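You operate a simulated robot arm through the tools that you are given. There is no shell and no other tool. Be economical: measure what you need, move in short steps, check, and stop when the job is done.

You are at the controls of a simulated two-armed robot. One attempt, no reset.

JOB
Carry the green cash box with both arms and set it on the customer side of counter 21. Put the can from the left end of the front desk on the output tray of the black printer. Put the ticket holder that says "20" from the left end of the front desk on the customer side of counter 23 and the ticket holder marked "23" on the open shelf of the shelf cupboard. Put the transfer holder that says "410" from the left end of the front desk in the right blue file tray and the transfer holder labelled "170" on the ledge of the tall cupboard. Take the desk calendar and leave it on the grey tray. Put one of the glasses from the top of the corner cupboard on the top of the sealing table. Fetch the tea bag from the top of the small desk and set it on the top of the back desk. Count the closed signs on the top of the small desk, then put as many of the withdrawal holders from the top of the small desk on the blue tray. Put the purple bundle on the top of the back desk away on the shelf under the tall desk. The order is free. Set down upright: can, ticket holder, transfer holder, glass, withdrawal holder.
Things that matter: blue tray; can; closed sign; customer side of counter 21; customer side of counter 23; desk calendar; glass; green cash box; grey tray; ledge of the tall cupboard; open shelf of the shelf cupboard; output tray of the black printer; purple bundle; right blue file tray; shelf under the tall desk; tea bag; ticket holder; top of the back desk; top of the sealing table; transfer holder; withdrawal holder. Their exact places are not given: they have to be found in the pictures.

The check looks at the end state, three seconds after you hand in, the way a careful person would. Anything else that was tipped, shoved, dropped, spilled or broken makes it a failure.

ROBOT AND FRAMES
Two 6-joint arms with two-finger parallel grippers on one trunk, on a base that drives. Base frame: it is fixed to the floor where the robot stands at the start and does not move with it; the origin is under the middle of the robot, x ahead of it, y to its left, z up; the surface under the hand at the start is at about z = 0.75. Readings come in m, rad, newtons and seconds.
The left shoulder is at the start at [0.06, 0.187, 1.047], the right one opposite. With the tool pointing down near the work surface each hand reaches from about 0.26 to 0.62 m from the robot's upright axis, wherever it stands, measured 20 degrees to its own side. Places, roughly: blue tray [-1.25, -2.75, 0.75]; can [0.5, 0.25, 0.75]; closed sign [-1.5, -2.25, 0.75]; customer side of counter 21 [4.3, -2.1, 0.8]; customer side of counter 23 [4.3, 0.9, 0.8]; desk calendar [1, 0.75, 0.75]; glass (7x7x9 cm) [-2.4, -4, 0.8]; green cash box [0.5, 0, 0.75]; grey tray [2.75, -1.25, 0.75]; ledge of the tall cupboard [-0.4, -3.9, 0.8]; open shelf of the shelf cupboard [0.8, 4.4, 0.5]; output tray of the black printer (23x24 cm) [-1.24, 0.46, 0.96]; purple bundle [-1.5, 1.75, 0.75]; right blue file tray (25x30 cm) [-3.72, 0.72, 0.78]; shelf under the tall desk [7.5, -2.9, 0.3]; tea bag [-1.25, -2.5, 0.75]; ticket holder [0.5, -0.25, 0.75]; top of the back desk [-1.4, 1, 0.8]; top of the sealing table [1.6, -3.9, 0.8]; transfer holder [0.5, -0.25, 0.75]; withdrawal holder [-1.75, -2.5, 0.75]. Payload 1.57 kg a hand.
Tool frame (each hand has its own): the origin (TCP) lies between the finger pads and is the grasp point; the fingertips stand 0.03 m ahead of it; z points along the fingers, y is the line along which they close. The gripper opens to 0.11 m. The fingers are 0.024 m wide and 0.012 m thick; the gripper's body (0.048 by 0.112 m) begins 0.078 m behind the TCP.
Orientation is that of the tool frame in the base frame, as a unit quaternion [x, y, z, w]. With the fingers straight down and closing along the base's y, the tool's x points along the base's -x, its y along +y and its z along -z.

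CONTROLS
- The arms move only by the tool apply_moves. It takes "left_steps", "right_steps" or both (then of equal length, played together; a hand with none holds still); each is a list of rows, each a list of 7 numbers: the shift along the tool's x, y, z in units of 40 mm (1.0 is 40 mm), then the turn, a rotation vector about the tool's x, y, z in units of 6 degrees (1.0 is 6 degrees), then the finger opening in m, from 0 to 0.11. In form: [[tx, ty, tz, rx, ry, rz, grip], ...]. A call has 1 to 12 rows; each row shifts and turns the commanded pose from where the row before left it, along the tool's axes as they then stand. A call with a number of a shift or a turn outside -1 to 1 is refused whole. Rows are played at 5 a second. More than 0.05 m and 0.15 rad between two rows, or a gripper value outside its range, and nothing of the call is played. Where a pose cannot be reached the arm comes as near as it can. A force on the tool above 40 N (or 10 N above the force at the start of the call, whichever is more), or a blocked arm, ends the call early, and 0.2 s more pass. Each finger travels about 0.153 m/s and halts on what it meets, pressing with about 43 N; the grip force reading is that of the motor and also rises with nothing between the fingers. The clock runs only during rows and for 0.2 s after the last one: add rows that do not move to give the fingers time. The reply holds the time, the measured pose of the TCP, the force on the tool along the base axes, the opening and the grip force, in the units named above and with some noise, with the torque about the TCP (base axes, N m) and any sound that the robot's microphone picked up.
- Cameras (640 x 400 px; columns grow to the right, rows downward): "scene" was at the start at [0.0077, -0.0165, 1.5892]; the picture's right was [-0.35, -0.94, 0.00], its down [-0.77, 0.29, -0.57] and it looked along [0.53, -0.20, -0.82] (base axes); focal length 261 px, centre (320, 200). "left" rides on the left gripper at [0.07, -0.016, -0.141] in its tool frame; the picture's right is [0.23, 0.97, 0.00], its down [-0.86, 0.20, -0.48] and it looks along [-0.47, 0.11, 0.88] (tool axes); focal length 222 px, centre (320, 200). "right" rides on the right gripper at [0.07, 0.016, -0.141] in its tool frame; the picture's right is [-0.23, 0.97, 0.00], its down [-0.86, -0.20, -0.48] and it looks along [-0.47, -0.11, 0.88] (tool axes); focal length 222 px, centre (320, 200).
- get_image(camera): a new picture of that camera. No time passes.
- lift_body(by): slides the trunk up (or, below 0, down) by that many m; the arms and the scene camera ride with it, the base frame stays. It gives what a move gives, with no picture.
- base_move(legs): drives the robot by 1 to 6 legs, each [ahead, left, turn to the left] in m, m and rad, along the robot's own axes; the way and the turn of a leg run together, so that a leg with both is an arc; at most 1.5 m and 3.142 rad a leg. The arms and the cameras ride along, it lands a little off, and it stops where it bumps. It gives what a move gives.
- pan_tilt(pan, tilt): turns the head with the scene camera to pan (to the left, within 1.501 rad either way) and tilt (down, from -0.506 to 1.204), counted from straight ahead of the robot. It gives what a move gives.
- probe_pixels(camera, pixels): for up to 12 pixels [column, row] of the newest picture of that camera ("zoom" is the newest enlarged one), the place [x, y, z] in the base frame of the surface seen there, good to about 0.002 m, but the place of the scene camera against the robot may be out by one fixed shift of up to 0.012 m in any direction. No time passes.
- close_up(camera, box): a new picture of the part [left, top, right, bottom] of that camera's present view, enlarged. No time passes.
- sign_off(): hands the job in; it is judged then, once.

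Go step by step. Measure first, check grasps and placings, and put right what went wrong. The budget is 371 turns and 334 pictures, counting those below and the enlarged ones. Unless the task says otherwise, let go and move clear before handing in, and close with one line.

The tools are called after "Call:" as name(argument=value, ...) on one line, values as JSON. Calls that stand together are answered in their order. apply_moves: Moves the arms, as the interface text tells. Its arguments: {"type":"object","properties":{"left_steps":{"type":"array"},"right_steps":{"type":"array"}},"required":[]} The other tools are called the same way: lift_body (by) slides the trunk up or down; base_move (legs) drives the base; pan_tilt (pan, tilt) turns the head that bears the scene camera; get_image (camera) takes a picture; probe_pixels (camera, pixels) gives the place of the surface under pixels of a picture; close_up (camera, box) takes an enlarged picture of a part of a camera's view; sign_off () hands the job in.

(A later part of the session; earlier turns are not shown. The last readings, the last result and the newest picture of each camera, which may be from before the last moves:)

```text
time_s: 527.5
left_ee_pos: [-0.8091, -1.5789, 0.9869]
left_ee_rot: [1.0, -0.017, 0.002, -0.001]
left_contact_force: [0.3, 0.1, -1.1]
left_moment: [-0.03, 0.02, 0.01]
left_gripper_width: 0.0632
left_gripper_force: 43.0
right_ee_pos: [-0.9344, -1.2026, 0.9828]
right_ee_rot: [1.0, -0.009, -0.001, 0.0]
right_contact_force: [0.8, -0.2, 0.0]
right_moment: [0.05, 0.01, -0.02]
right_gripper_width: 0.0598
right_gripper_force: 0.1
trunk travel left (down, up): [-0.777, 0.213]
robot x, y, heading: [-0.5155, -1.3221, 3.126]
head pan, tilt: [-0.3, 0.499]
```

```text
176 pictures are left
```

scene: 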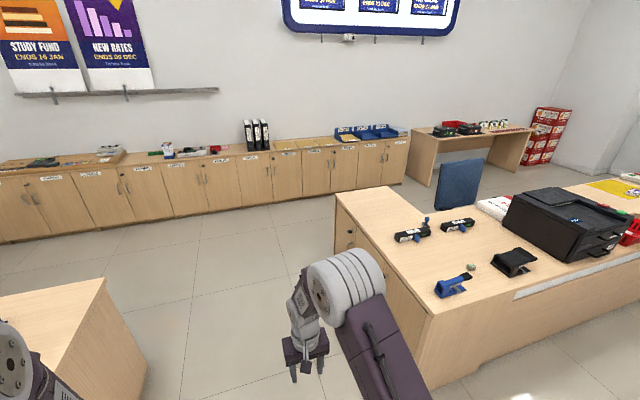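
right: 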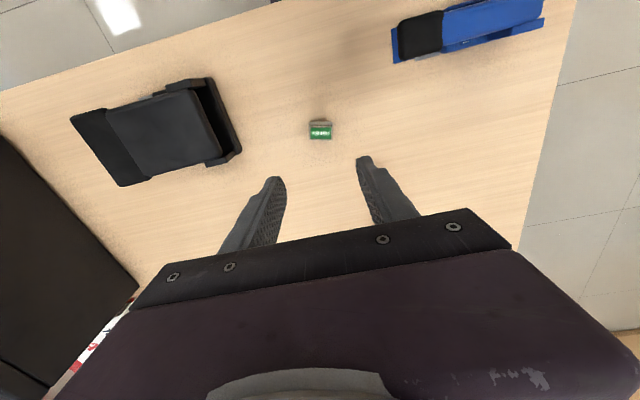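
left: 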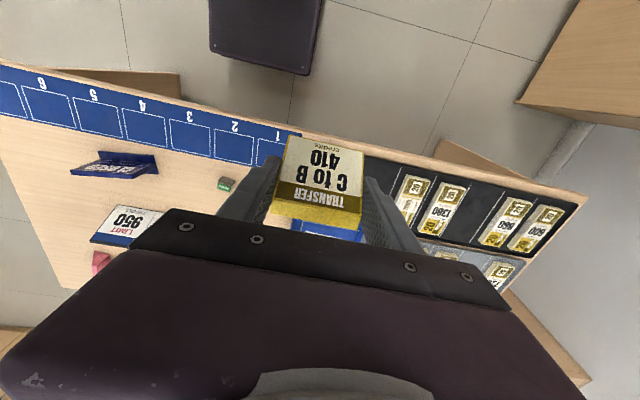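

Call:
base_move(legs=[[1.2, 0, 0], [0.95, 0, 0]])

Call:
pan_tilt(pan=-0.8, tilt=0.5)

Call:
get_image(camera="scene")

```text
time_s: 538.2
left_ee_pos: [-2.9715, -1.5551, 0.9876]
left_ee_rot: [1.0, -0.004, 0.002, -0.001]
left_contact_force: [1.0, -0.8, -1.0]
left_moment: [0.0, -0.01, 0.01]
left_gripper_width: 0.0634
left_gripper_force: 43.2
right_ee_pos: [-3.1048, -1.1807, 0.9839]
right_ee_rot: [1.0, 0.004, -0.002, 0.0]
right_contact_force: [-0.7, -0.7, 0.0]
right_moment: [-0.02, -0.04, -0.03]
right_gripper_width: 0.06
right_gripper_force: 0.0
trunk travel left (down, up): [-0.777, 0.213]
robot x, y, heading: [-2.6852, -1.2903, -3.131]
head pan, tilt: [-0.3, 0.499]
```

```text
time_s: 539.1
left_ee_pos: [-2.9714, -1.5528, 0.9865]
left_ee_rot: [1.0, -0.004, 0.002, -0.002]
left_contact_force: [0.5, 0.1, -0.6]
left_moment: [0.01, -0.01, -0.01]
left_gripper_width: 0.0632
left_gripper_force: 43.0
right_ee_pos: [-3.1045, -1.1803, 0.9837]
right_ee_rot: [1.0, 0.004, -0.002, -0.001]
right_contact_force: [0.0, -0.4, -0.3]
right_moment: [-0.02, 0.0, 0.01]
right_gripper_width: 0.06
right_gripper_force: 0.0
trunk travel left (down, up): [-0.777, 0.213]
robot x, y, heading: [-2.6878, -1.2874, -3.133]
head pan, tilt: [-0.799, 0.499]
```

```text
175 pictures are left
```

scene: 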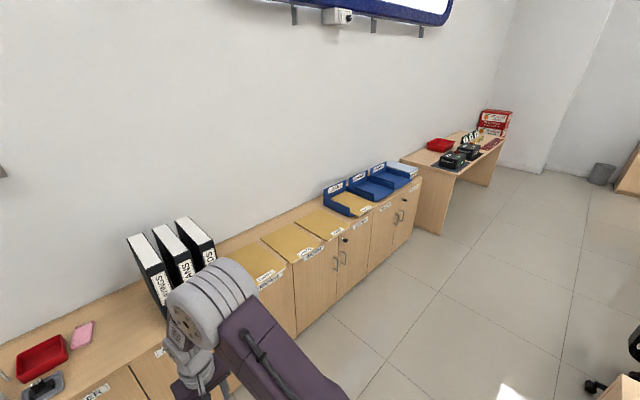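

Call:
probe_pixels(camera="scene", pixels=[[350, 228], [370, 255], [350, 205], [372, 188], [395, 178], [408, 168], [415, 182], [420, 190], [580, 380], [300, 320]])

Call:
close_up(camera="scene", box=[310, 150, 430, 230])

```text
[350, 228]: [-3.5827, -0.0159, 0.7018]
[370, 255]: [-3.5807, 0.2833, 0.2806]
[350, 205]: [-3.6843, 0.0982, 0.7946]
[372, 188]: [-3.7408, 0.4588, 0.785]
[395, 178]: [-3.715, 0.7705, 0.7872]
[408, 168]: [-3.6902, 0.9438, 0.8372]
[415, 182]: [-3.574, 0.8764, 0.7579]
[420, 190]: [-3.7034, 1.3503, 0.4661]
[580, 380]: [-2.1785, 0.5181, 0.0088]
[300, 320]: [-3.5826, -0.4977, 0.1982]
```

```text
5.00 times, centred on (370, 190) of scene
```

zoom: 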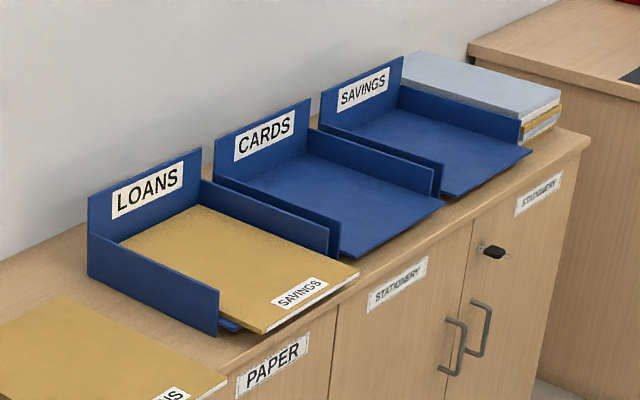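

Right tray ("SAVINGS") centre ≈(-3.72,0.72). Extend the left hand and drive there.

Call:
apply_moves(left_steps=[[-0.83, -0.83, 0, 0, 0, 0, 0], [-0.83, -0.83, 0, 0, 0, 0, 0], [-0.83, -0.83, 0, 0, 0, 0, 0]])

Call:
base_move(legs=[[0.1, -1.4, 0], [0.15, -0.75, 0]])

Call:
pan_tilt(pan=0, tilt=0.8)

Call:
get_image(camera="scene")

```text
time_s: 540.0
left_ee_pos: [-3.0718, -1.4532, 0.9877]
left_ee_rot: [1.0, -0.004, 0.002, 0.0]
left_contact_force: [-0.4, 0.9, -1.4]
left_moment: [0.01, -0.03, -0.02]
left_gripper_width: 0.0631
left_gripper_force: 42.7
right_ee_pos: [-3.105, -1.1804, 0.9837]
right_ee_rot: [1.0, 0.005, 0.001, 0.0]
right_contact_force: [0.5, 0.2, 1.2]
right_moment: [-0.02, -0.02, 0.02]
right_gripper_width: 0.0597
right_gripper_force: 0.0
trunk travel left (down, up): [-0.777, 0.213]
robot x, y, heading: [-2.684, -1.2856, -3.132]
head pan, tilt: [-0.799, 0.499]
```

```text
time_s: 550.8
left_ee_pos: [-3.3417, 0.7202, 0.988]
left_ee_rot: [1.0, -0.016, 0.002, -0.001]
left_contact_force: [0.1, -1.0, -1.1]
left_moment: [0.0, 0.02, 0.01]
left_gripper_width: 0.0631
left_gripper_force: 42.2
right_ee_pos: [-3.3679, 0.9949, 0.9836]
right_ee_rot: [1.0, -0.007, 0.0, -0.001]
right_contact_force: [0.3, -0.5, 0.5]
right_moment: [0.03, -0.02, 0.02]
right_gripper_width: 0.0601
right_gripper_force: 0.1
trunk travel left (down, up): [-0.777, 0.213]
robot x, y, heading: [-2.947, 0.879, 3.127]
head pan, tilt: [-0.799, 0.499]
```

```text
time_s: 551.9
left_ee_pos: [-3.3431, 0.7207, 0.9877]
left_ee_rot: [1.0, -0.016, 0.002, 0.0]
left_contact_force: [0.6, -0.3, -0.6]
left_moment: [0.03, 0.03, 0.01]
left_gripper_width: 0.0634
left_gripper_force: 42.8
right_ee_pos: [-3.3684, 0.9955, 0.9837]
right_ee_rot: [1.0, -0.006, -0.001, -0.001]
right_contact_force: [0.3, -0.7, 0.5]
right_moment: [-0.03, 0.05, -0.02]
right_gripper_width: 0.06
right_gripper_force: 0.0
trunk travel left (down, up): [-0.777, 0.213]
robot x, y, heading: [-2.9528, 0.8767, 3.129]
head pan, tilt: [0.0, 0.799]
```

```text
173 pictures are left
```

scene: 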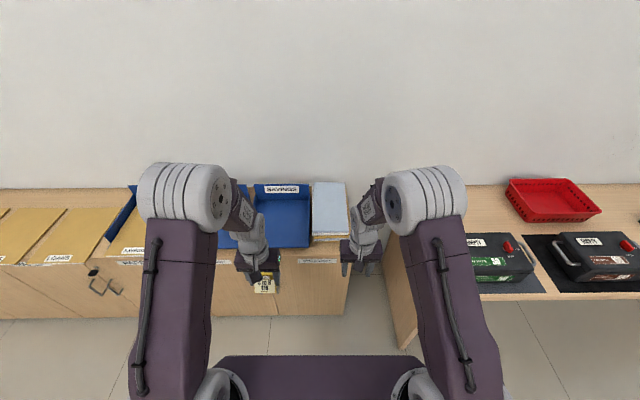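

Call:
probe_pixels(camera="scene", pixels=[[285, 235], [285, 210], [260, 220], [308, 240], [310, 215], [268, 200], [300, 190], [330, 210], [345, 260]])

Call:
base_move(legs=[[0.3, 0, 0.01]])

Call:
get_image(camera="left")

```text
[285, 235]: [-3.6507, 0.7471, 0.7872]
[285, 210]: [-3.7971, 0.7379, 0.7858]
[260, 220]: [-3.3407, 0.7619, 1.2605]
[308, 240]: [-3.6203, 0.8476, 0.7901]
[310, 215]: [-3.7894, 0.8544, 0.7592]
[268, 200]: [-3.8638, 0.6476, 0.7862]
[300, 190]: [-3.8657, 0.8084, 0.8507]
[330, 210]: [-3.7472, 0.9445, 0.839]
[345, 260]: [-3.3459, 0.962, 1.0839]
```

```text
time_s: 553.9
left_ee_pos: [-3.639, 0.7192, 0.9884]
left_ee_rot: [1.0, -0.01, 0.002, -0.002]
left_contact_force: [0.0, 0.6, -0.8]
left_moment: [0.01, -0.01, -0.01]
left_gripper_width: 0.0631
left_gripper_force: 43.0
right_ee_pos: [-3.6694, 0.9917, 0.9839]
right_ee_rot: [1.0, 0.0, 0.0, -0.001]
right_contact_force: [1.1, -0.4, 0.1]
right_moment: [0.04, 0.01, 0.01]
right_gripper_width: 0.0602
right_gripper_force: 0.0
trunk travel left (down, up): [-0.777, 0.213]
robot x, y, heading: [-3.2489, 0.8782, 3.138]
head pan, tilt: [0.0, 0.799]
```

```text
172 pictures are left
```

left: 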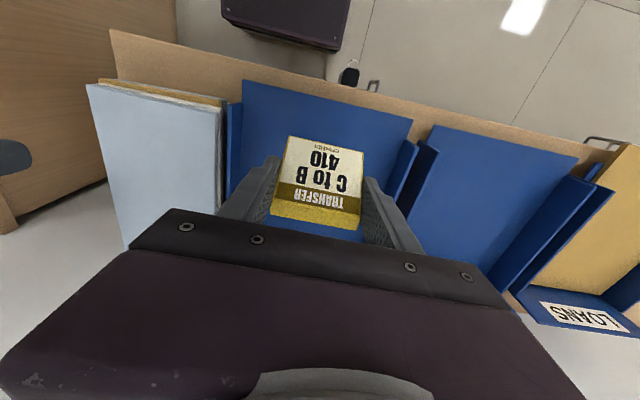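

Call:
apply_moves(left_steps=[[-0.8, -0.1, 0, 0, 0, 0, 0], [-0.8, -0.1, 0, 0, 0, 0, 0], [0, 0, 0.95, 0, 0, 0, 0], [0, 0, 0.95, 0, 0, 0, 0], [0, 0, 0.95, 0, 0, 0, 0], [0, 0, 0.95, 0, 0, 0, 0], [0, 0, 0.2, 0, 0, 0, 0], [0, 0, 0, 0, 0, 0, 0]])

Call:
get_image(camera="left")

```text
time_s: 555.7
left_ee_pos: [-3.7058, 0.7277, 0.8257]
left_ee_rot: [1.0, -0.009, 0.001, 0.0]
left_contact_force: [0.4, 0.5, -0.4]
left_moment: [0.03, 0.02, 0.01]
left_gripper_width: 0.0634
left_gripper_force: 42.2
right_ee_pos: [-3.6704, 0.9926, 0.9834]
right_ee_rot: [1.0, 0.0, -0.001, -0.001]
right_contact_force: [0.7, -0.6, 0.0]
right_moment: [0.03, -0.01, 0.0]
right_gripper_width: 0.0601
right_gripper_force: 0.1
trunk travel left (down, up): [-0.777, 0.213]
robot x, y, heading: [-3.2525, 0.882, 3.142]
head pan, tilt: [0.0, 0.799]
```

```text
171 pictures are left
```

left: 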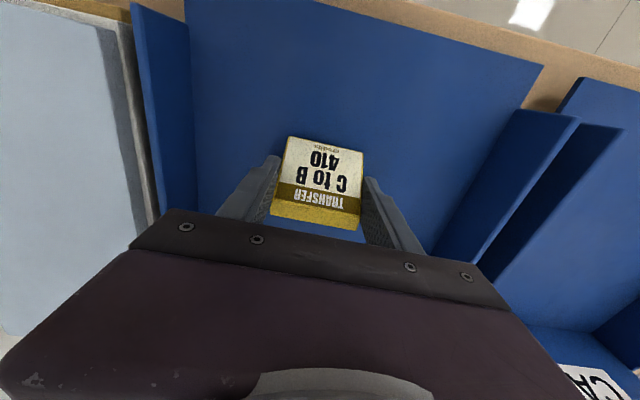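

Call:
apply_moves(left_steps=[[0, 0, 0.1, 0, 0, 0, 0], [0, 0, 0.08, 0, 0, 0, 0], [0, 0, 0, 0, 0, 0, 0]])

Call:
apply_moves(left_steps=[[0, 0, 0.07, 0, 0, 0, 0], [0, 0, 0, 0, 0, 0, 0]])

```text
time_s: 556.5
left_ee_pos: [-3.7038, 0.7292, 0.8199]
left_ee_rot: [1.0, -0.01, 0.003, -0.001]
left_contact_force: [-0.2, -1.3, -1.2]
left_moment: [0.0, 0.01, -0.01]
left_gripper_width: 0.0632
left_gripper_force: 43.1
right_ee_pos: [-3.6695, 0.9937, 0.9828]
right_ee_rot: [1.0, -0.001, -0.001, -0.002]
right_contact_force: [-0.5, 0.4, 0.5]
right_moment: [0.01, -0.04, 0.01]
right_gripper_width: 0.06
right_gripper_force: 0.0
trunk travel left (down, up): [-0.777, 0.213]
robot x, y, heading: [-3.2502, 0.8814, 3.142]
head pan, tilt: [0.0, 0.799]
```

```text
time_s: 557.1
left_ee_pos: [-3.7031, 0.7283, 0.8187]
left_ee_rot: [1.0, -0.009, 0.0, 0.0]
left_contact_force: [-0.1, -3.1, 11.4]
left_moment: [-0.31, -0.31, -0.1]
left_gripper_width: 0.063
left_gripper_force: 42.9
right_ee_pos: [-3.6703, 0.9924, 0.9841]
right_ee_rot: [1.0, 0.0, 0.0, 0.0]
right_contact_force: [0.3, 0.0, -0.1]
right_moment: [0.03, 0.01, 0.01]
right_gripper_width: 0.06
right_gripper_force: 0.2
trunk travel left (down, up): [-0.777, 0.213]
robot x, y, heading: [-3.2511, 0.8828, 3.139]
head pan, tilt: [0.0, 0.799]
```

Call:
apply_moves(left_steps=[[0, 0, 0, 0, 0, 0, 0.085], [0, 0, 0, 0, 0, 0, 0.085], [0, 0, -0.5, 0, 0, 0, 0.085], [0, 0, -0.9, 0, 0, 0, 0.085], [0, 0, -0.9, 0, 0, 0, 0.085], [0, 0, -0.9, 0, 0, 0, 0.085], [0, 0, -0.9, 0, 0, 0, 0.085]])

Call:
get_image(camera="left")

Call:
base_move(legs=[[-0.4, 0, 0]])

Call:
pan_tilt(pan=-1.4, tilt=0.5)

Call:
get_image(camera="scene")

```text
time_s: 558.7
left_ee_pos: [-3.7084, 0.7274, 0.9846]
left_ee_rot: [1.0, -0.009, 0.002, 0.0]
left_contact_force: [0.1, 0.5, 0.5]
left_moment: [0.01, 0.02, 0.04]
left_gripper_width: 0.085
left_gripper_force: 0.1
right_ee_pos: [-3.6696, 0.9927, 0.9837]
right_ee_rot: [1.0, -0.001, -0.001, -0.001]
right_contact_force: [0.5, -0.5, 0.6]
right_moment: [0.01, 0.03, 0.01]
right_gripper_width: 0.0598
right_gripper_force: 0.0
trunk travel left (down, up): [-0.777, 0.213]
robot x, y, heading: [-3.2531, 0.8827, 3.139]
head pan, tilt: [0.0, 0.799]
```

```text
170 pictures are left
```

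left: 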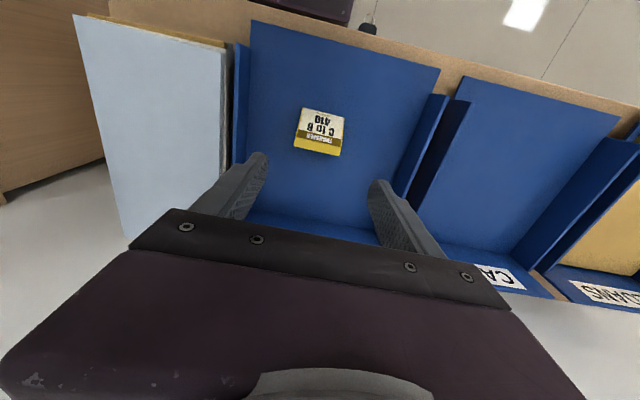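

```text
time_s: 561.2
left_ee_pos: [-3.3168, 0.7262, 0.9838]
left_ee_rot: [1.0, -0.008, 0.002, -0.001]
left_contact_force: [-0.1, 0.5, 0.6]
left_moment: [-0.01, -0.03, -0.01]
left_gripper_width: 0.0849
left_gripper_force: 0.1
right_ee_pos: [-3.2801, 0.9908, 0.984]
right_ee_rot: [1.0, 0.001, 0.0, -0.001]
right_contact_force: [0.2, -0.7, -0.3]
right_moment: [0.01, -0.03, 0.0]
right_gripper_width: 0.0598
right_gripper_force: 0.0
trunk travel left (down, up): [-0.777, 0.213]
robot x, y, heading: [-2.8605, 0.8808, -3.139]
head pan, tilt: [0.0, 0.799]
```

```text
time_s: 562.7
left_ee_pos: [-3.3165, 0.7248, 0.9833]
left_ee_rot: [1.0, -0.008, 0.003, -0.001]
left_contact_force: [0.2, -0.2, 0.4]
left_moment: [0.0, -0.03, 0.01]
left_gripper_width: 0.0851
left_gripper_force: 0.1
right_ee_pos: [-3.279, 0.9906, 0.9838]
right_ee_rot: [1.0, 0.002, -0.001, -0.001]
right_contact_force: [0.3, 0.6, -0.2]
right_moment: [0.02, -0.01, 0.03]
right_gripper_width: 0.0603
right_gripper_force: 0.2
trunk travel left (down, up): [-0.777, 0.213]
robot x, y, heading: [-2.8586, 0.8834, -3.135]
head pan, tilt: [-1.4, 0.499]
```

```text
169 pictures are left
```

scene: 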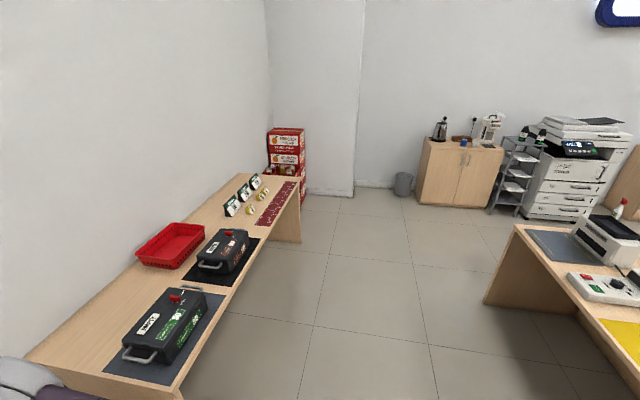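

410 sits in the right tray. Next the purple bundle: move up the aisle and face the back desk from its west side.

Call:
base_move(legs=[[-0.05, -0.95, 0], [0, 0, 3.13]])

Call:
pan_tilt(pan=0, tilt=0.6)

Call:
get_image(camera="scene")

```text
time_s: 574.9
left_ee_pos: [-2.343, 1.9469, 0.9847]
left_ee_rot: [0.046, 0.999, -0.002, -0.002]
left_contact_force: [0.8, 0.5, 0.0]
left_moment: [0.05, -0.03, 0.0]
left_gripper_width: 0.0851
left_gripper_force: 0.0
right_ee_pos: [-2.399, 1.6843, 0.9826]
right_ee_rot: [0.038, 0.999, -0.001, 0.001]
right_contact_force: [-0.4, 0.3, -0.8]
right_moment: [-0.01, 0.02, 0.01]
right_gripper_width: 0.0599
right_gripper_force: 0.1
trunk travel left (down, up): [-0.777, 0.213]
robot x, y, heading: [-2.8143, 1.8313, -0.073]
head pan, tilt: [-1.4, 0.499]
```

```text
time_s: 576.4
left_ee_pos: [-2.3425, 1.9463, 0.9825]
left_ee_rot: [0.046, 0.999, -0.001, -0.001]
left_contact_force: [0.1, 0.1, 0.1]
left_moment: [0.02, -0.03, 0.0]
left_gripper_width: 0.0851
left_gripper_force: 0.0
right_ee_pos: [-2.3994, 1.6844, 0.9833]
right_ee_rot: [0.036, 0.999, -0.001, 0.001]
right_contact_force: [-0.1, 0.0, 0.0]
right_moment: [-0.02, 0.02, -0.03]
right_gripper_width: 0.0599
right_gripper_force: 0.0
trunk travel left (down, up): [-0.777, 0.213]
robot x, y, heading: [-2.8135, 1.8284, -0.071]
head pan, tilt: [0.0, 0.6]
```

```text
168 pictures are left
```

scene: 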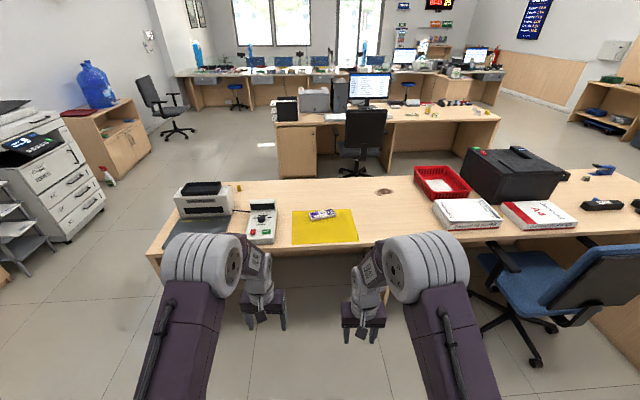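

Call:
close_up(camera="scene", box=[280, 190, 370, 250])

Call:
probe_pixels(camera="zoom", pixels=[[205, 140], [380, 130], [215, 205], [385, 190], [300, 165], [420, 220], [200, 230], [300, 300], [300, 385]])

```text
6.67 times, centred on (325, 220) of scene
```

zoom: 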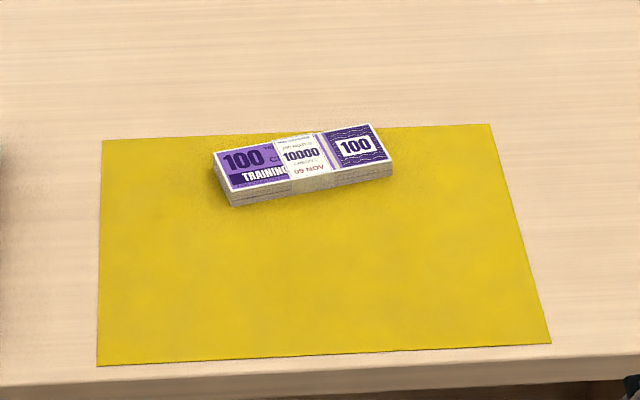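

```text
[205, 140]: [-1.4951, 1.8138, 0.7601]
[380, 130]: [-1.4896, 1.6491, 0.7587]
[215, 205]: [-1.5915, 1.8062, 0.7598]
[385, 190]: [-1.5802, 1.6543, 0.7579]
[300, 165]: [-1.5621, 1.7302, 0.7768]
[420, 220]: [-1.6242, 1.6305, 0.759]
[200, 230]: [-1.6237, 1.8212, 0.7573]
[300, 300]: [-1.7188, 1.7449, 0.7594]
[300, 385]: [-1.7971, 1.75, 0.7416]
```

Bundle at ≈(-1.55,1.73), long axis along y, 2 cm thick. I'll yaw the right hand 90°, lean it 20°, and approach.

Call:
apply_moves(right_steps=[[0, 0, 0, 0, 0, -1, 0.1], [0, 0, 0, 0, 0, -1, 0.1], [0, 0, 0, 0, 0, -1, 0.1], [0, 0, 0, 0, 0, -1, 0.1], [0, 0, 0, 0, 0, -1, 0.1], [0, 0, 0, 0, 0, -1, 0.1], [0, 0, 0, 0, 0, -1, 0.1], [0, 0, 0, 0, 0, -1, 0.1], [0, 0, 0, 0, 0, -1, 0.1], [0, 0, 0, 0, 0, -1, 0.1], [0, 0, 0, 0, 0, -1, 0.1], [0, 0, 0, 0, 0, -1, 0.1]])

Call:
apply_moves(right_steps=[[0, 0, 0, 0, 0, -1, 0.1], [0, 0, 0, 0, 0, -1, 0.1], [0, 0, 0, 0, 0, -1, 0.1], [0, 0, 0, 0, -0.835, 0, 0.1], [0, 0, 0, 0, -0.835, 0, 0.1], [0, 0, 0, 0, -0.835, 0, 0.1], [0, 0, 0, 0, -0.835, 0, 0.1]])

Call:
base_move(legs=[[0, 0, 0.07], [0.7, 0.02, 0]])

Call:
get_image(camera="scene")

Call:
get_image(camera="right")

```text
time_s: 579.0
left_ee_pos: [-2.3417, 1.9462, 0.984]
left_ee_rot: [0.046, 0.999, 0.0, -0.001]
left_contact_force: [-0.1, -0.2, -0.8]
left_moment: [0.0, 0.0, 0.02]
left_gripper_width: 0.085
left_gripper_force: 0.0
right_ee_pos: [-2.3992, 1.6838, 0.9837]
right_ee_rot: [-0.558, 0.83, -0.002, 0.001]
right_contact_force: [-0.3, 0.3, -0.2]
right_moment: [-0.02, 0.01, 0.01]
right_gripper_width: 0.1
right_gripper_force: 0.1
trunk travel left (down, up): [-0.777, 0.213]
robot x, y, heading: [-2.8082, 1.8262, -0.075]
head pan, tilt: [0.0, 0.6]
```

```text
time_s: 580.6
left_ee_pos: [-2.3423, 1.9449, 0.9843]
left_ee_rot: [0.046, 0.999, 0.0, -0.002]
left_contact_force: [-0.4, -0.1, -0.9]
left_moment: [-0.01, 0.03, 0.01]
left_gripper_width: 0.0851
left_gripper_force: 0.0
right_ee_pos: [-2.399, 1.6837, 0.9851]
right_ee_rot: [-0.67, 0.721, 0.119, 0.129]
right_contact_force: [0.8, 0.0, 0.2]
right_moment: [0.0, 0.01, -0.01]
right_gripper_width: 0.1001
right_gripper_force: 0.0
trunk travel left (down, up): [-0.777, 0.213]
robot x, y, heading: [-2.8097, 1.8247, -0.072]
head pan, tilt: [0.0, 0.6]
```

```text
time_s: 585.0
left_ee_pos: [-1.6415, 2.0095, 0.9831]
left_ee_rot: [0.004, 1.0, -0.001, -0.002]
left_contact_force: [0.0, 0.4, -0.3]
left_moment: [-0.01, 0.0, -0.01]
left_gripper_width: 0.0849
left_gripper_force: 0.1
right_ee_pos: [-1.6766, 1.7415, 0.9837]
right_ee_rot: [0.7, -0.693, -0.124, -0.122]
right_contact_force: [0.0, 0.2, 0.1]
right_moment: [-0.03, 0.02, 0.02]
right_gripper_width: 0.0997
right_gripper_force: 0.2
trunk travel left (down, up): [-0.777, 0.213]
robot x, y, heading: [-2.0968, 1.8462, 0.01]
head pan, tilt: [0.0, 0.6]
```

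```text
166 pictures are left
```

scene: 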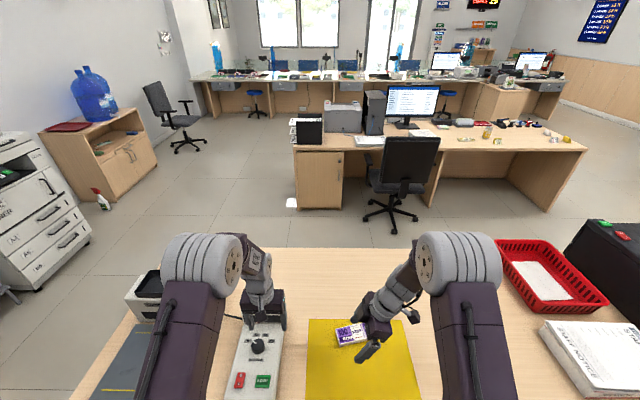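

```text
165 pictures are left
```

right: 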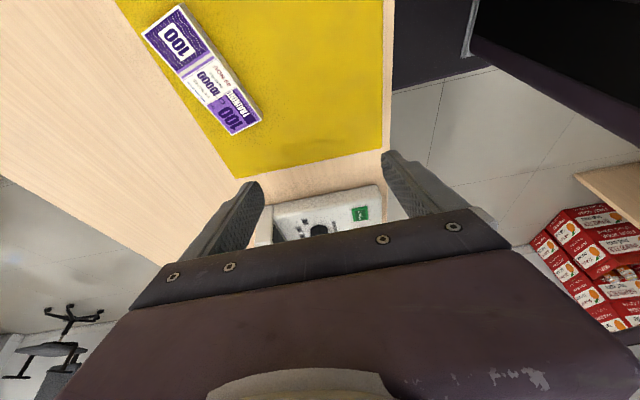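

Call:
probe_pixels(camera="right", pixels=[[147, 33], [183, 8], [235, 132], [258, 120], [205, 75], [262, 125], [180, 45]])

```text
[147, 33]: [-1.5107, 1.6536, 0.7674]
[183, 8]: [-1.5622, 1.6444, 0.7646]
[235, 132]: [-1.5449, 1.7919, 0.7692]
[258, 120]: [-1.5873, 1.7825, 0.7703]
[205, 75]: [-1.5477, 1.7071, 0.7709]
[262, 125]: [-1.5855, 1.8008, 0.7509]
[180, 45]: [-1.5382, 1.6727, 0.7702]
```

Call:
apply_moves(right_steps=[[0, 0, 0, -0.326, 0, -0.893, 0.09], [0, 0, 0, -0.326, 0, -0.893, 0.09], [0.616, -0.592, 0.542, 0, 0, 0, 0.09], [0.616, -0.592, 0.542, 0, 0, 0, 0.09], [0.616, -0.592, 0.542, 0, 0, 0, 0.09], [0.616, -0.592, 0.542, 0, 0, 0, 0.09], [0.616, -0.592, 0.542, 0, 0, 0, 0.09]])

Call:
get_image(camera="right")

```text
time_s: 586.5
left_ee_pos: [-1.6408, 2.0078, 0.9831]
left_ee_rot: [0.003, 1.0, 0.001, -0.002]
left_contact_force: [-0.7, 0.0, -0.5]
left_moment: [0.0, 0.03, 0.01]
left_gripper_width: 0.0848
left_gripper_force: 0.0
right_ee_pos: [-1.5457, 1.6917, 0.8384]
right_ee_rot: [0.765, -0.62, -0.138, -0.107]
right_contact_force: [-0.2, -0.6, 0.1]
right_moment: [-0.03, 0.02, -0.01]
right_gripper_width: 0.0902
right_gripper_force: 0.1
trunk travel left (down, up): [-0.777, 0.213]
robot x, y, heading: [-2.0954, 1.85, 0.012]
head pan, tilt: [0.0, 0.6]
```

```text
164 pictures are left
```

right: 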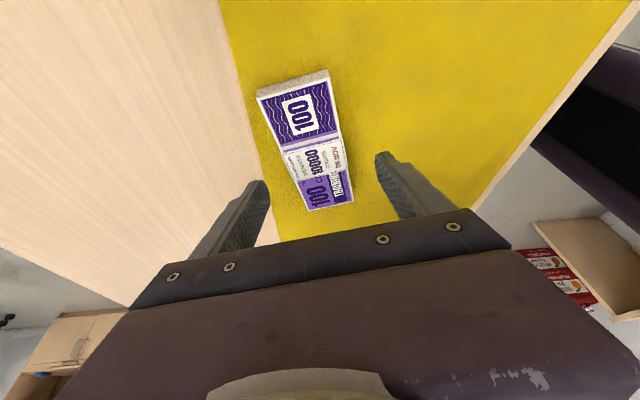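

Call:
apply_moves(right_steps=[[0.234, 0, 0.64, 0, 0, 0, 0.09], [0.22, 0, 0.6, 0, 0, 0, 0.09], [0, 0, 0, 0, 0, 0, 0.09]])

Call:
get_image(camera="right")

```text
time_s: 587.4
left_ee_pos: [-1.6422, 2.0085, 0.9828]
left_ee_rot: [0.003, 1.0, -0.001, -0.002]
left_contact_force: [0.2, 0.2, -0.9]
left_moment: [0.01, -0.01, 0.0]
left_gripper_width: 0.0849
left_gripper_force: 0.0
right_ee_pos: [-1.5625, 1.689, 0.8025]
right_ee_rot: [0.765, -0.62, -0.135, -0.109]
right_contact_force: [-0.9, 0.2, -0.7]
right_moment: [0.01, 0.0, 0.0]
right_gripper_width: 0.0899
right_gripper_force: 0.0
right hand out of reach, approached as far as the arm can: row 1, 2
trunk travel left (down, up): [-0.777, 0.213]
robot x, y, heading: [-2.0992, 1.8483, 0.012]
head pan, tilt: [0.0, 0.6]
```

```text
163 pictures are left
```

right: 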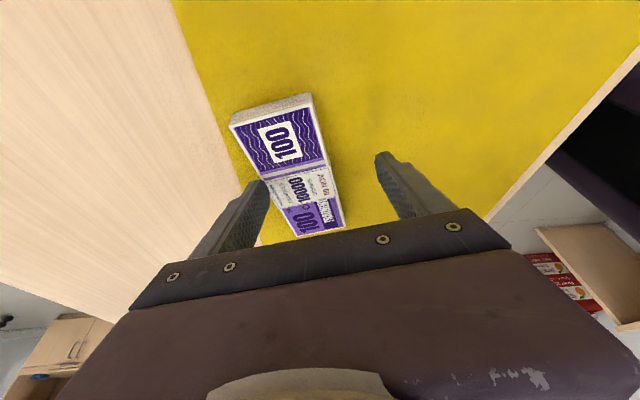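

Call:
apply_moves(right_steps=[[-0.257, 0, -0.705, 0, 0, 0, 0.09], [0, 0, 0, 0, 0, 0, 0.09]])

Call:
base_move(legs=[[0.075, 0, 0]])

```text
time_s: 588.0
left_ee_pos: [-1.6414, 2.0082, 0.985]
left_ee_rot: [0.003, 1.0, 0.0, -0.001]
left_contact_force: [0.0, -0.3, -0.3]
left_moment: [-0.01, 0.02, 0.01]
left_gripper_width: 0.085
left_gripper_force: 0.1
right_ee_pos: [-1.5623, 1.6907, 0.8331]
right_ee_rot: [0.765, -0.62, -0.135, -0.109]
right_contact_force: [0.4, 0.2, 0.8]
right_moment: [0.03, -0.02, 0.0]
right_gripper_width: 0.09
right_gripper_force: 0.1
trunk travel left (down, up): [-0.777, 0.213]
robot x, y, heading: [-2.0948, 1.8504, 0.008]
head pan, tilt: [0.0, 0.6]
```

```text
time_s: 589.0
left_ee_pos: [-1.5686, 2.009, 0.9842]
left_ee_rot: [0.004, 1.0, 0.0, -0.001]
left_contact_force: [-0.3, 0.7, 0.2]
left_moment: [-0.01, 0.0, -0.02]
left_gripper_width: 0.085
left_gripper_force: 0.2
right_ee_pos: [-1.4888, 1.6909, 0.8342]
right_ee_rot: [0.766, -0.62, -0.134, -0.109]
right_contact_force: [0.3, -1.0, 0.1]
right_moment: [0.02, 0.01, 0.02]
right_gripper_width: 0.0899
right_gripper_force: 0.0
trunk travel left (down, up): [-0.777, 0.213]
robot x, y, heading: [-2.0189, 1.8502, 0.013]
head pan, tilt: [0.0, 0.6]
```

Call:
apply_moves(right_steps=[[-0.1, 0.7, 0.02, 0, 0, 0, 0.09], [-0.1, 0.7, 0.02, 0, 0, 0, 0.09], [0.1, 0, 0.3, 0, 0, 0, 0.09], [0, 0, 0, 0, 0, 0, 0.09]])

Call:
get_image(camera="right")

```text
time_s: 590.0
left_ee_pos: [-1.5673, 2.0079, 0.9835]
left_ee_rot: [0.003, 1.0, -0.001, -0.001]
left_contact_force: [-0.2, 0.5, 0.5]
left_moment: [0.0, -0.02, 0.02]
left_gripper_width: 0.0849
left_gripper_force: 0.0
right_ee_pos: [-1.5453, 1.6851, 0.8207]
right_ee_rot: [0.765, -0.62, -0.134, -0.109]
right_contact_force: [-0.9, 0.2, -0.2]
right_moment: [0.01, -0.02, 0.04]
right_gripper_width: 0.09
right_gripper_force: 0.0
trunk travel left (down, up): [-0.777, 0.213]
robot x, y, heading: [-2.0229, 1.8484, 0.011]
head pan, tilt: [0.0, 0.6]
```

```text
162 pictures are left
```

right: 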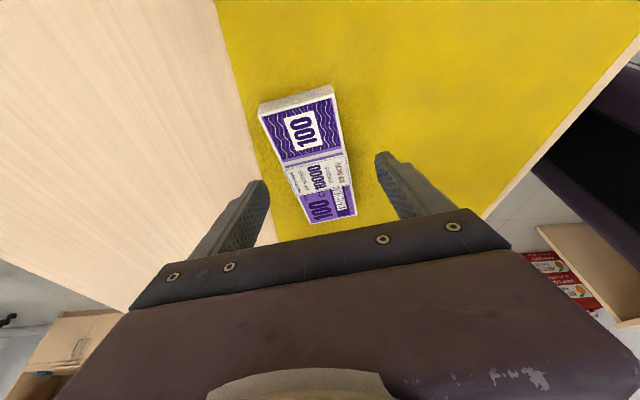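

Call:
apply_moves(right_steps=[[0.16, 0, 0.435, 0, 0, 0, 0.09], [0.157, 0, 0.42, 0, 0, 0, 0.09], [0, 0, 0, 0, 0, 0, 0.0], [0, 0, 0, 0, 0, 0, 0], [0, 0, 0, 0, 0, 0, 0], [0, 0, 0, 0, 0, 0, 0]])

Call:
get_image(camera="right")

```text
time_s: 591.4
left_ee_pos: [-1.5654, 2.0086, 0.9836]
left_ee_rot: [0.004, 1.0, 0.0, -0.002]
left_contact_force: [0.0, -0.1, 0.3]
left_moment: [0.01, -0.01, 0.0]
left_gripper_width: 0.0849
left_gripper_force: 0.2
right_ee_pos: [-1.5446, 1.6892, 0.786]
right_ee_rot: [0.765, -0.62, -0.134, -0.11]
right_contact_force: [1.9, -0.1, 2.9]
right_moment: [-0.05, -0.09, 0.01]
right_gripper_width: 0.0589
right_gripper_force: 43.0
trunk travel left (down, up): [-0.777, 0.213]
robot x, y, heading: [-2.0217, 1.8527, 0.009]
head pan, tilt: [0.0, 0.6]
```

```text
161 pictures are left
```

right: 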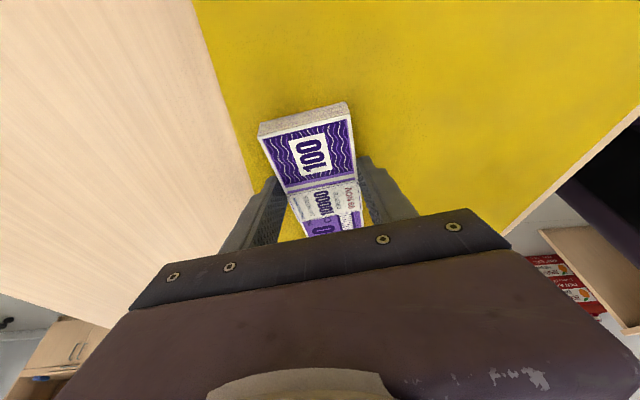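

Call:
apply_moves(right_steps=[[-0.171, 0, -0.47, 0, 0, 0, 0], [-0.343, 0, -0.94, 0, 0, 0, 0], [-0.343, 0, -0.94, 0, 0, 0, 0], [-0.343, 0, -0.94, 0, 0, 0, 0], [-0.343, 0, -0.94, 0, 0, 0, 0], [0, 0, 0, 0, 0, 0, 0]])

Call:
get_image(camera="right")

```text
time_s: 592.8
left_ee_pos: [-1.5655, 2.009, 0.9839]
left_ee_rot: [0.004, 1.0, -0.002, -0.003]
left_contact_force: [-0.1, -0.3, 0.3]
left_moment: [-0.02, -0.03, -0.02]
left_gripper_width: 0.0849
left_gripper_force: 0.0
right_ee_pos: [-1.5438, 1.687, 0.9621]
right_ee_rot: [0.765, -0.62, -0.135, -0.11]
right_contact_force: [0.0, -0.4, -0.8]
right_moment: [-0.01, -0.01, 0.0]
right_gripper_width: 0.0592
right_gripper_force: 43.6
trunk travel left (down, up): [-0.777, 0.213]
robot x, y, heading: [-2.0233, 1.8476, 0.013]
head pan, tilt: [0.0, 0.6]
```

```text
160 pictures are left
```

right: 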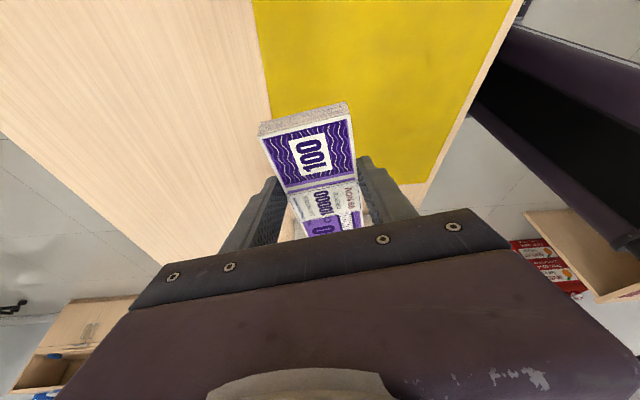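

Bundle held. Back off, yaw the right hand to point the bundle forward, and turn south.

Call:
base_move(legs=[[-0.8, 0, 0]])

Call:
apply_moves(right_steps=[[0, 0, 0, 0.343, 0, 0.93, 0], [0, 0, 0, 0.343, 0, 0.93, 0], [0, 0, 0, 0.343, 0, 0.93, 0], [0, 0, 0, 0.343, 0, 0.93, 0], [0, 0, 0, 0.343, 0, 0.93, 0], [0, 0, 0, 0.343, 0, 0.93, 0], [0, 0, 0, 0.343, 0, 0.93, 0], [0, 0, 0, 0.343, 0, 0.93, 0], [0, 0, 0, 0.343, 0, 0.93, 0], [0, 0, 0, 0.343, 0, 0.93, 0], [0, 0, 0, 0.343, 0, 0.93, 0], [0, 0, 0, 0.343, 0, 0.93, 0]])

Call:
apply_moves(right_steps=[[0, 0, 0, 0.343, 0, 0.93, 0], [0, 0, 0, 0.343, 0, 0.93, 0], [0, 0, 0, 0.343, 0, 0.93, 0], [0, 0, 0, 0.343, 0, 0.93, 0], [0, 0, 0, 0.343, 0, 0.93, 0]])

Call:
get_image(camera="scene")

```text
time_s: 597.1
left_ee_pos: [-2.3614, 1.9996, 0.9836]
left_ee_rot: [0.008, 1.0, -0.001, -0.001]
left_contact_force: [0.8, -0.6, -0.1]
left_moment: [-0.01, -0.01, 0.04]
left_gripper_width: 0.0849
left_gripper_force: 0.0
right_ee_pos: [-2.3428, 1.6786, 0.9621]
right_ee_rot: [0.762, -0.624, -0.134, -0.11]
right_contact_force: [-0.7, 0.3, -0.5]
right_moment: [-0.03, 0.0, 0.01]
right_gripper_width: 0.059
right_gripper_force: 42.4
trunk travel left (down, up): [-0.777, 0.213]
robot x, y, heading: [-2.8222, 1.8444, 0.003]
head pan, tilt: [0.0, 0.6]
```

```text
time_s: 599.7
left_ee_pos: [-2.3616, 2.0001, 0.9839]
left_ee_rot: [0.009, 1.0, -0.001, -0.002]
left_contact_force: [0.2, 0.1, -0.2]
left_moment: [-0.01, -0.01, 0.0]
left_gripper_width: 0.0849
left_gripper_force: 0.0
right_ee_pos: [-2.3428, 1.6793, 0.9632]
right_ee_rot: [-0.255, 0.951, 0.043, 0.17]
right_contact_force: [-0.7, 0.0, -1.2]
right_moment: [-0.03, 0.03, -0.01]
right_gripper_width: 0.0593
right_gripper_force: 42.5
trunk travel left (down, up): [-0.777, 0.213]
robot x, y, heading: [-2.82, 1.8436, -0.002]
head pan, tilt: [0.0, 0.6]
```

```text
time_s: 600.9
left_ee_pos: [-2.3619, 1.9985, 0.9831]
left_ee_rot: [0.009, 1.0, 0.0, -0.002]
left_contact_force: [0.1, 0.3, 0.7]
left_moment: [0.05, 0.03, -0.01]
left_gripper_width: 0.0852
left_gripper_force: 0.1
right_ee_pos: [-2.3504, 1.6653, 0.9602]
right_ee_rot: [-0.028, 0.986, 0.013, 0.165]
right_contact_force: [0.3, -0.6, -0.7]
right_moment: [0.01, 0.05, -0.05]
right_gripper_width: 0.0592
right_gripper_force: 43.1
right hand out of reach, approached as far as the arm can: row 5
trunk travel left (down, up): [-0.777, 0.213]
robot x, y, heading: [-2.8192, 1.8409, 0.003]
head pan, tilt: [0.0, 0.6]
```

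```text
159 pictures are left
```

scene: 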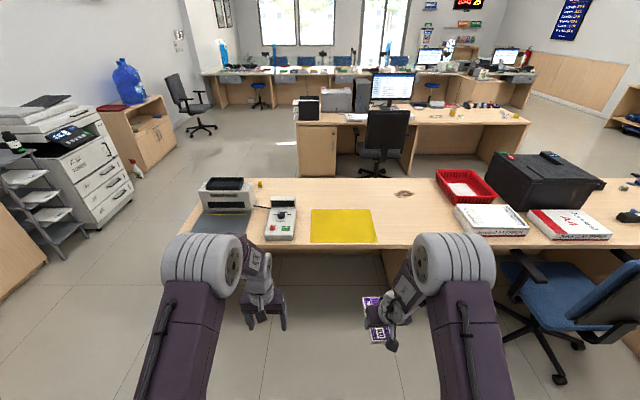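

Call:
apply_moves(right_steps=[[0.94, -0.3, -0.342, 0, 0, 0, 0], [0.94, -0.3, -0.342, 0, 0, 0, 0], [0.94, -0.3, -0.342, 0, 0, 0, 0]], left_steps=[[0.9, 0, 0, 0, 0, 0, 0.085], [0.9, 0, 0, 0, 0, 0, 0.085], [0.9, 0, 0, 0, 0, 0, 0.085]])

Call:
base_move(legs=[[0, 0, -1.575], [0, -0.05, 0]])

Call:
pan_tilt(pan=0, tilt=0.5)

Call:
get_image(camera="scene")

```text
time_s: 601.7
left_ee_pos: [-2.473, 2.003, 0.9867]
left_ee_rot: [0.009, 1.0, -0.001, -0.001]
left_contact_force: [-0.2, 1.1, -1.0]
left_moment: [0.01, -0.02, -0.02]
left_gripper_width: 0.0849
left_gripper_force: 0.1
right_ee_pos: [-2.4283, 1.6258, 0.9856]
right_ee_rot: [-0.001, 0.985, 0.008, 0.172]
right_contact_force: [-0.6, 0.2, -1.5]
right_moment: [-0.02, 0.0, 0.0]
right_gripper_width: 0.0591
right_gripper_force: 43.0
right hand out of reach, approached as far as the arm can: row 1, 2, 3
trunk travel left (down, up): [-0.777, 0.213]
robot x, y, heading: [-2.8151, 1.8457, -0.001]
head pan, tilt: [0.0, 0.6]
```

```text
time_s: 606.4
left_ee_pos: [-2.7117, 1.4983, 0.9853]
left_ee_rot: [0.714, 0.7, -0.001, -0.003]
left_contact_force: [0.8, 1.0, 0.3]
left_moment: [-0.02, 0.04, -0.02]
left_gripper_width: 0.085
left_gripper_force: 0.0
right_ee_pos: [-3.0889, 1.4528, 0.9858]
right_ee_rot: [0.697, 0.696, -0.117, 0.126]
right_contact_force: [1.4, 0.5, -0.6]
right_moment: [0.05, 0.04, -0.04]
right_gripper_width: 0.0591
right_gripper_force: 43.3
trunk travel left (down, up): [-0.777, 0.213]
robot x, y, heading: [-2.8702, 1.8442, -1.576]
head pan, tilt: [0.0, 0.6]
```

```text
time_s: 607.1
left_ee_pos: [-2.7147, 1.4958, 0.9864]
left_ee_rot: [0.715, 0.7, 0.001, -0.001]
left_contact_force: [0.4, 0.5, 0.2]
left_moment: [-0.02, 0.0, 0.0]
left_gripper_width: 0.085
left_gripper_force: 0.0
right_ee_pos: [-3.0942, 1.453, 0.985]
right_ee_rot: [0.697, 0.696, -0.116, 0.127]
right_contact_force: [-0.9, -0.4, -0.7]
right_moment: [0.02, -0.03, 0.01]
right_gripper_width: 0.0593
right_gripper_force: 43.1
trunk travel left (down, up): [-0.777, 0.213]
robot x, y, heading: [-2.871, 1.8488, -1.577]
head pan, tilt: [0.0, 0.499]
```

```text
158 pictures are left
```

scene: 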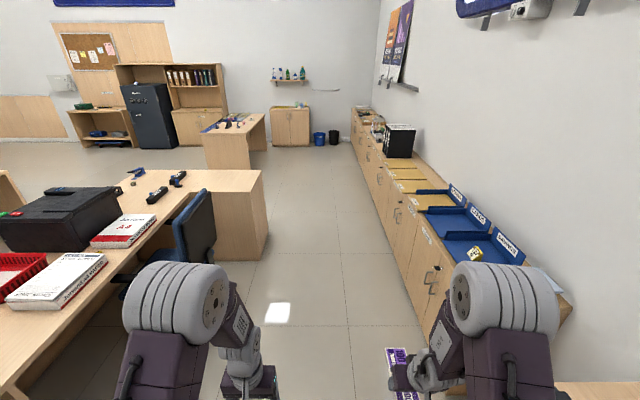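

Call:
base_move(legs=[[1.5, -0.08, 0], [1.5, 0, 0], [1.2, 0.1, 0]])

Call:
pan_tilt(pan=0.1, tilt=0.6)

Call:
get_image(camera="scene")

```text
refused: leg 1 is longer than a leg can be; nothing moved
```

```text
time_s: 607.8
left_ee_pos: [-2.7148, 1.498, 0.9866]
left_ee_rot: [0.715, 0.699, 0.001, -0.001]
left_contact_force: [-0.2, 0.4, 0.2]
left_moment: [-0.02, -0.03, 0.0]
left_gripper_width: 0.085
left_gripper_force: 0.1
right_ee_pos: [-3.0947, 1.4529, 0.9844]
right_ee_rot: [0.698, 0.695, -0.116, 0.128]
right_contact_force: [-0.1, 0.4, -0.5]
right_moment: [0.06, -0.01, 0.0]
right_gripper_width: 0.059
right_gripper_force: 43.3
trunk travel left (down, up): [-0.777, 0.213]
robot x, y, heading: [-2.8698, 1.8479, -1.578]
head pan, tilt: [0.099, 0.6]
```

```text
157 pictures are left
```

scene: 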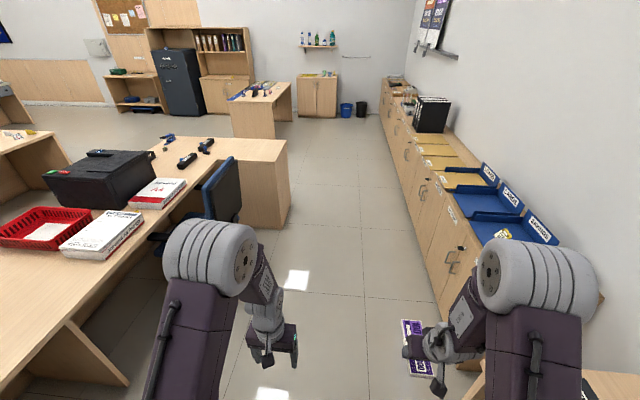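

Call:
base_move(legs=[[1.45, -0.05, 0], [1.45, 0, 0], [1.3, 0.2, 0]])

Call:
get_image(camera="scene")

```text
time_s: 628.4
left_ee_pos: [-2.5303, -2.7718, 0.986]
left_ee_rot: [0.698, 0.717, 0.001, -0.002]
left_contact_force: [-0.3, 0.1, 0.1]
left_moment: [0.0, -0.01, -0.01]
left_gripper_width: 0.085
left_gripper_force: 0.2
right_ee_pos: [-2.9057, -2.8343, 0.9844]
right_ee_rot: [0.68, 0.713, -0.113, 0.131]
right_contact_force: [-0.2, 0.0, -0.8]
right_moment: [0.04, 0.0, 0.0]
right_gripper_width: 0.059
right_gripper_force: 42.6
trunk travel left (down, up): [-0.777, 0.213]
robot x, y, heading: [-2.7018, -2.4286, -1.527]
head pan, tilt: [0.099, 0.6]
```

```text
156 pictures are left
```

scene: 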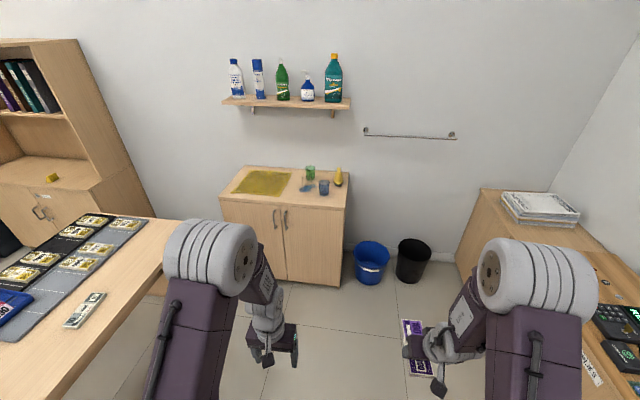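

Call:
close_up(camera="scene", box=[280, 150, 360, 210])

Call:
probe_pixels(camera="zoom", pixels=[[240, 125], [240, 190], [345, 245], [345, 310], [460, 220], [220, 295], [200, 130], [280, 130], [305, 250], [395, 250], [150, 330], [450, 380]])

```text
6.67 times, centred on (320, 180) of scene
```

zoom: 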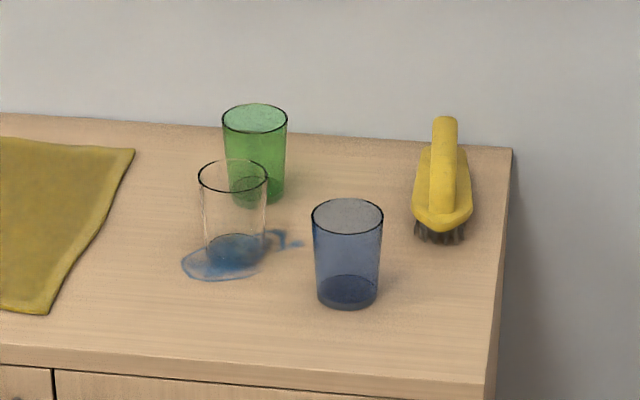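

```text
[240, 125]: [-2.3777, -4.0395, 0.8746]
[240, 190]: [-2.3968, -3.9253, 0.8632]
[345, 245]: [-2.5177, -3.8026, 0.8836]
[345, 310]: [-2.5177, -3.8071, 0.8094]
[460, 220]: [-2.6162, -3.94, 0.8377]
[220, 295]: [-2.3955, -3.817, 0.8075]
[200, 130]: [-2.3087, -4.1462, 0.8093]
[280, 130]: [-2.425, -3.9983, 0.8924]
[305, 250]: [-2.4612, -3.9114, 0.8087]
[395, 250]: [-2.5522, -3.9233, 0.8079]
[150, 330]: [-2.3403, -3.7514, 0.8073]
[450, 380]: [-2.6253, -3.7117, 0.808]
```

Blue glass at ≈(-2.518,-3.84) is clean and in front; the clear one stands in a spill. I'll take the blue one with the left hand.

Call:
base_move(legs=[[0, 0, -0.044], [0.85, 0.03, 0]])

Call:
get_image(camera="left")

Call:
get_image(camera="scene")

```text
time_s: 633.2
left_ee_pos: [-2.5174, -3.6088, 0.9881]
left_ee_rot: [0.714, 0.7, 0.0, -0.002]
left_contact_force: [0.2, -0.3, 0.2]
left_moment: [0.02, -0.01, 0.01]
left_gripper_width: 0.0854
left_gripper_force: 0.0
right_ee_pos: [-2.8954, -3.6537, 0.984]
right_ee_rot: [0.697, 0.696, -0.116, 0.128]
right_contact_force: [-0.5, -0.2, 0.2]
right_moment: [0.0, 0.02, 0.0]
right_gripper_width: 0.059
right_gripper_force: 42.9
trunk travel left (down, up): [-0.777, 0.213]
robot x, y, heading: [-2.6696, -3.2633, -1.579]
head pan, tilt: [0.099, 0.6]
```

```text
154 pictures are left
```

left: 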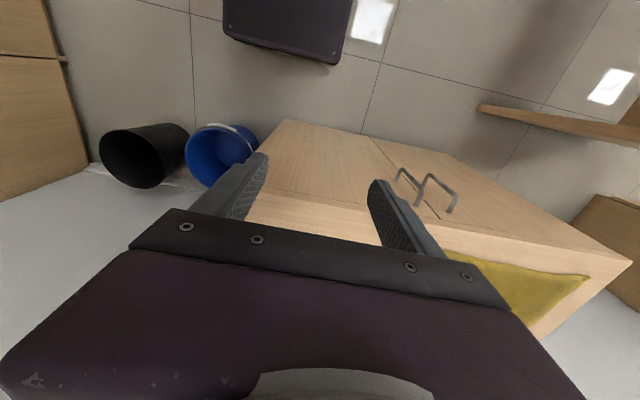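

```text
153 pictures are left
```

scene: 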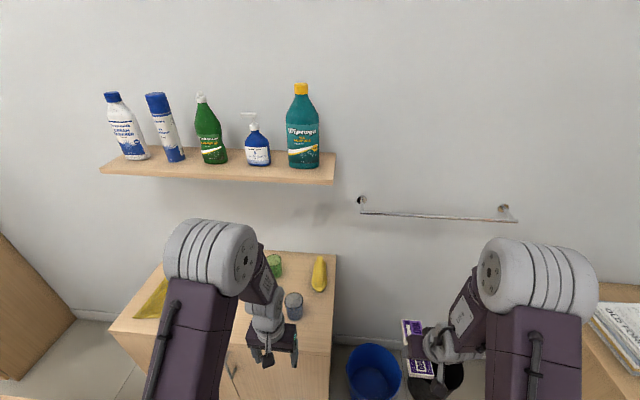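

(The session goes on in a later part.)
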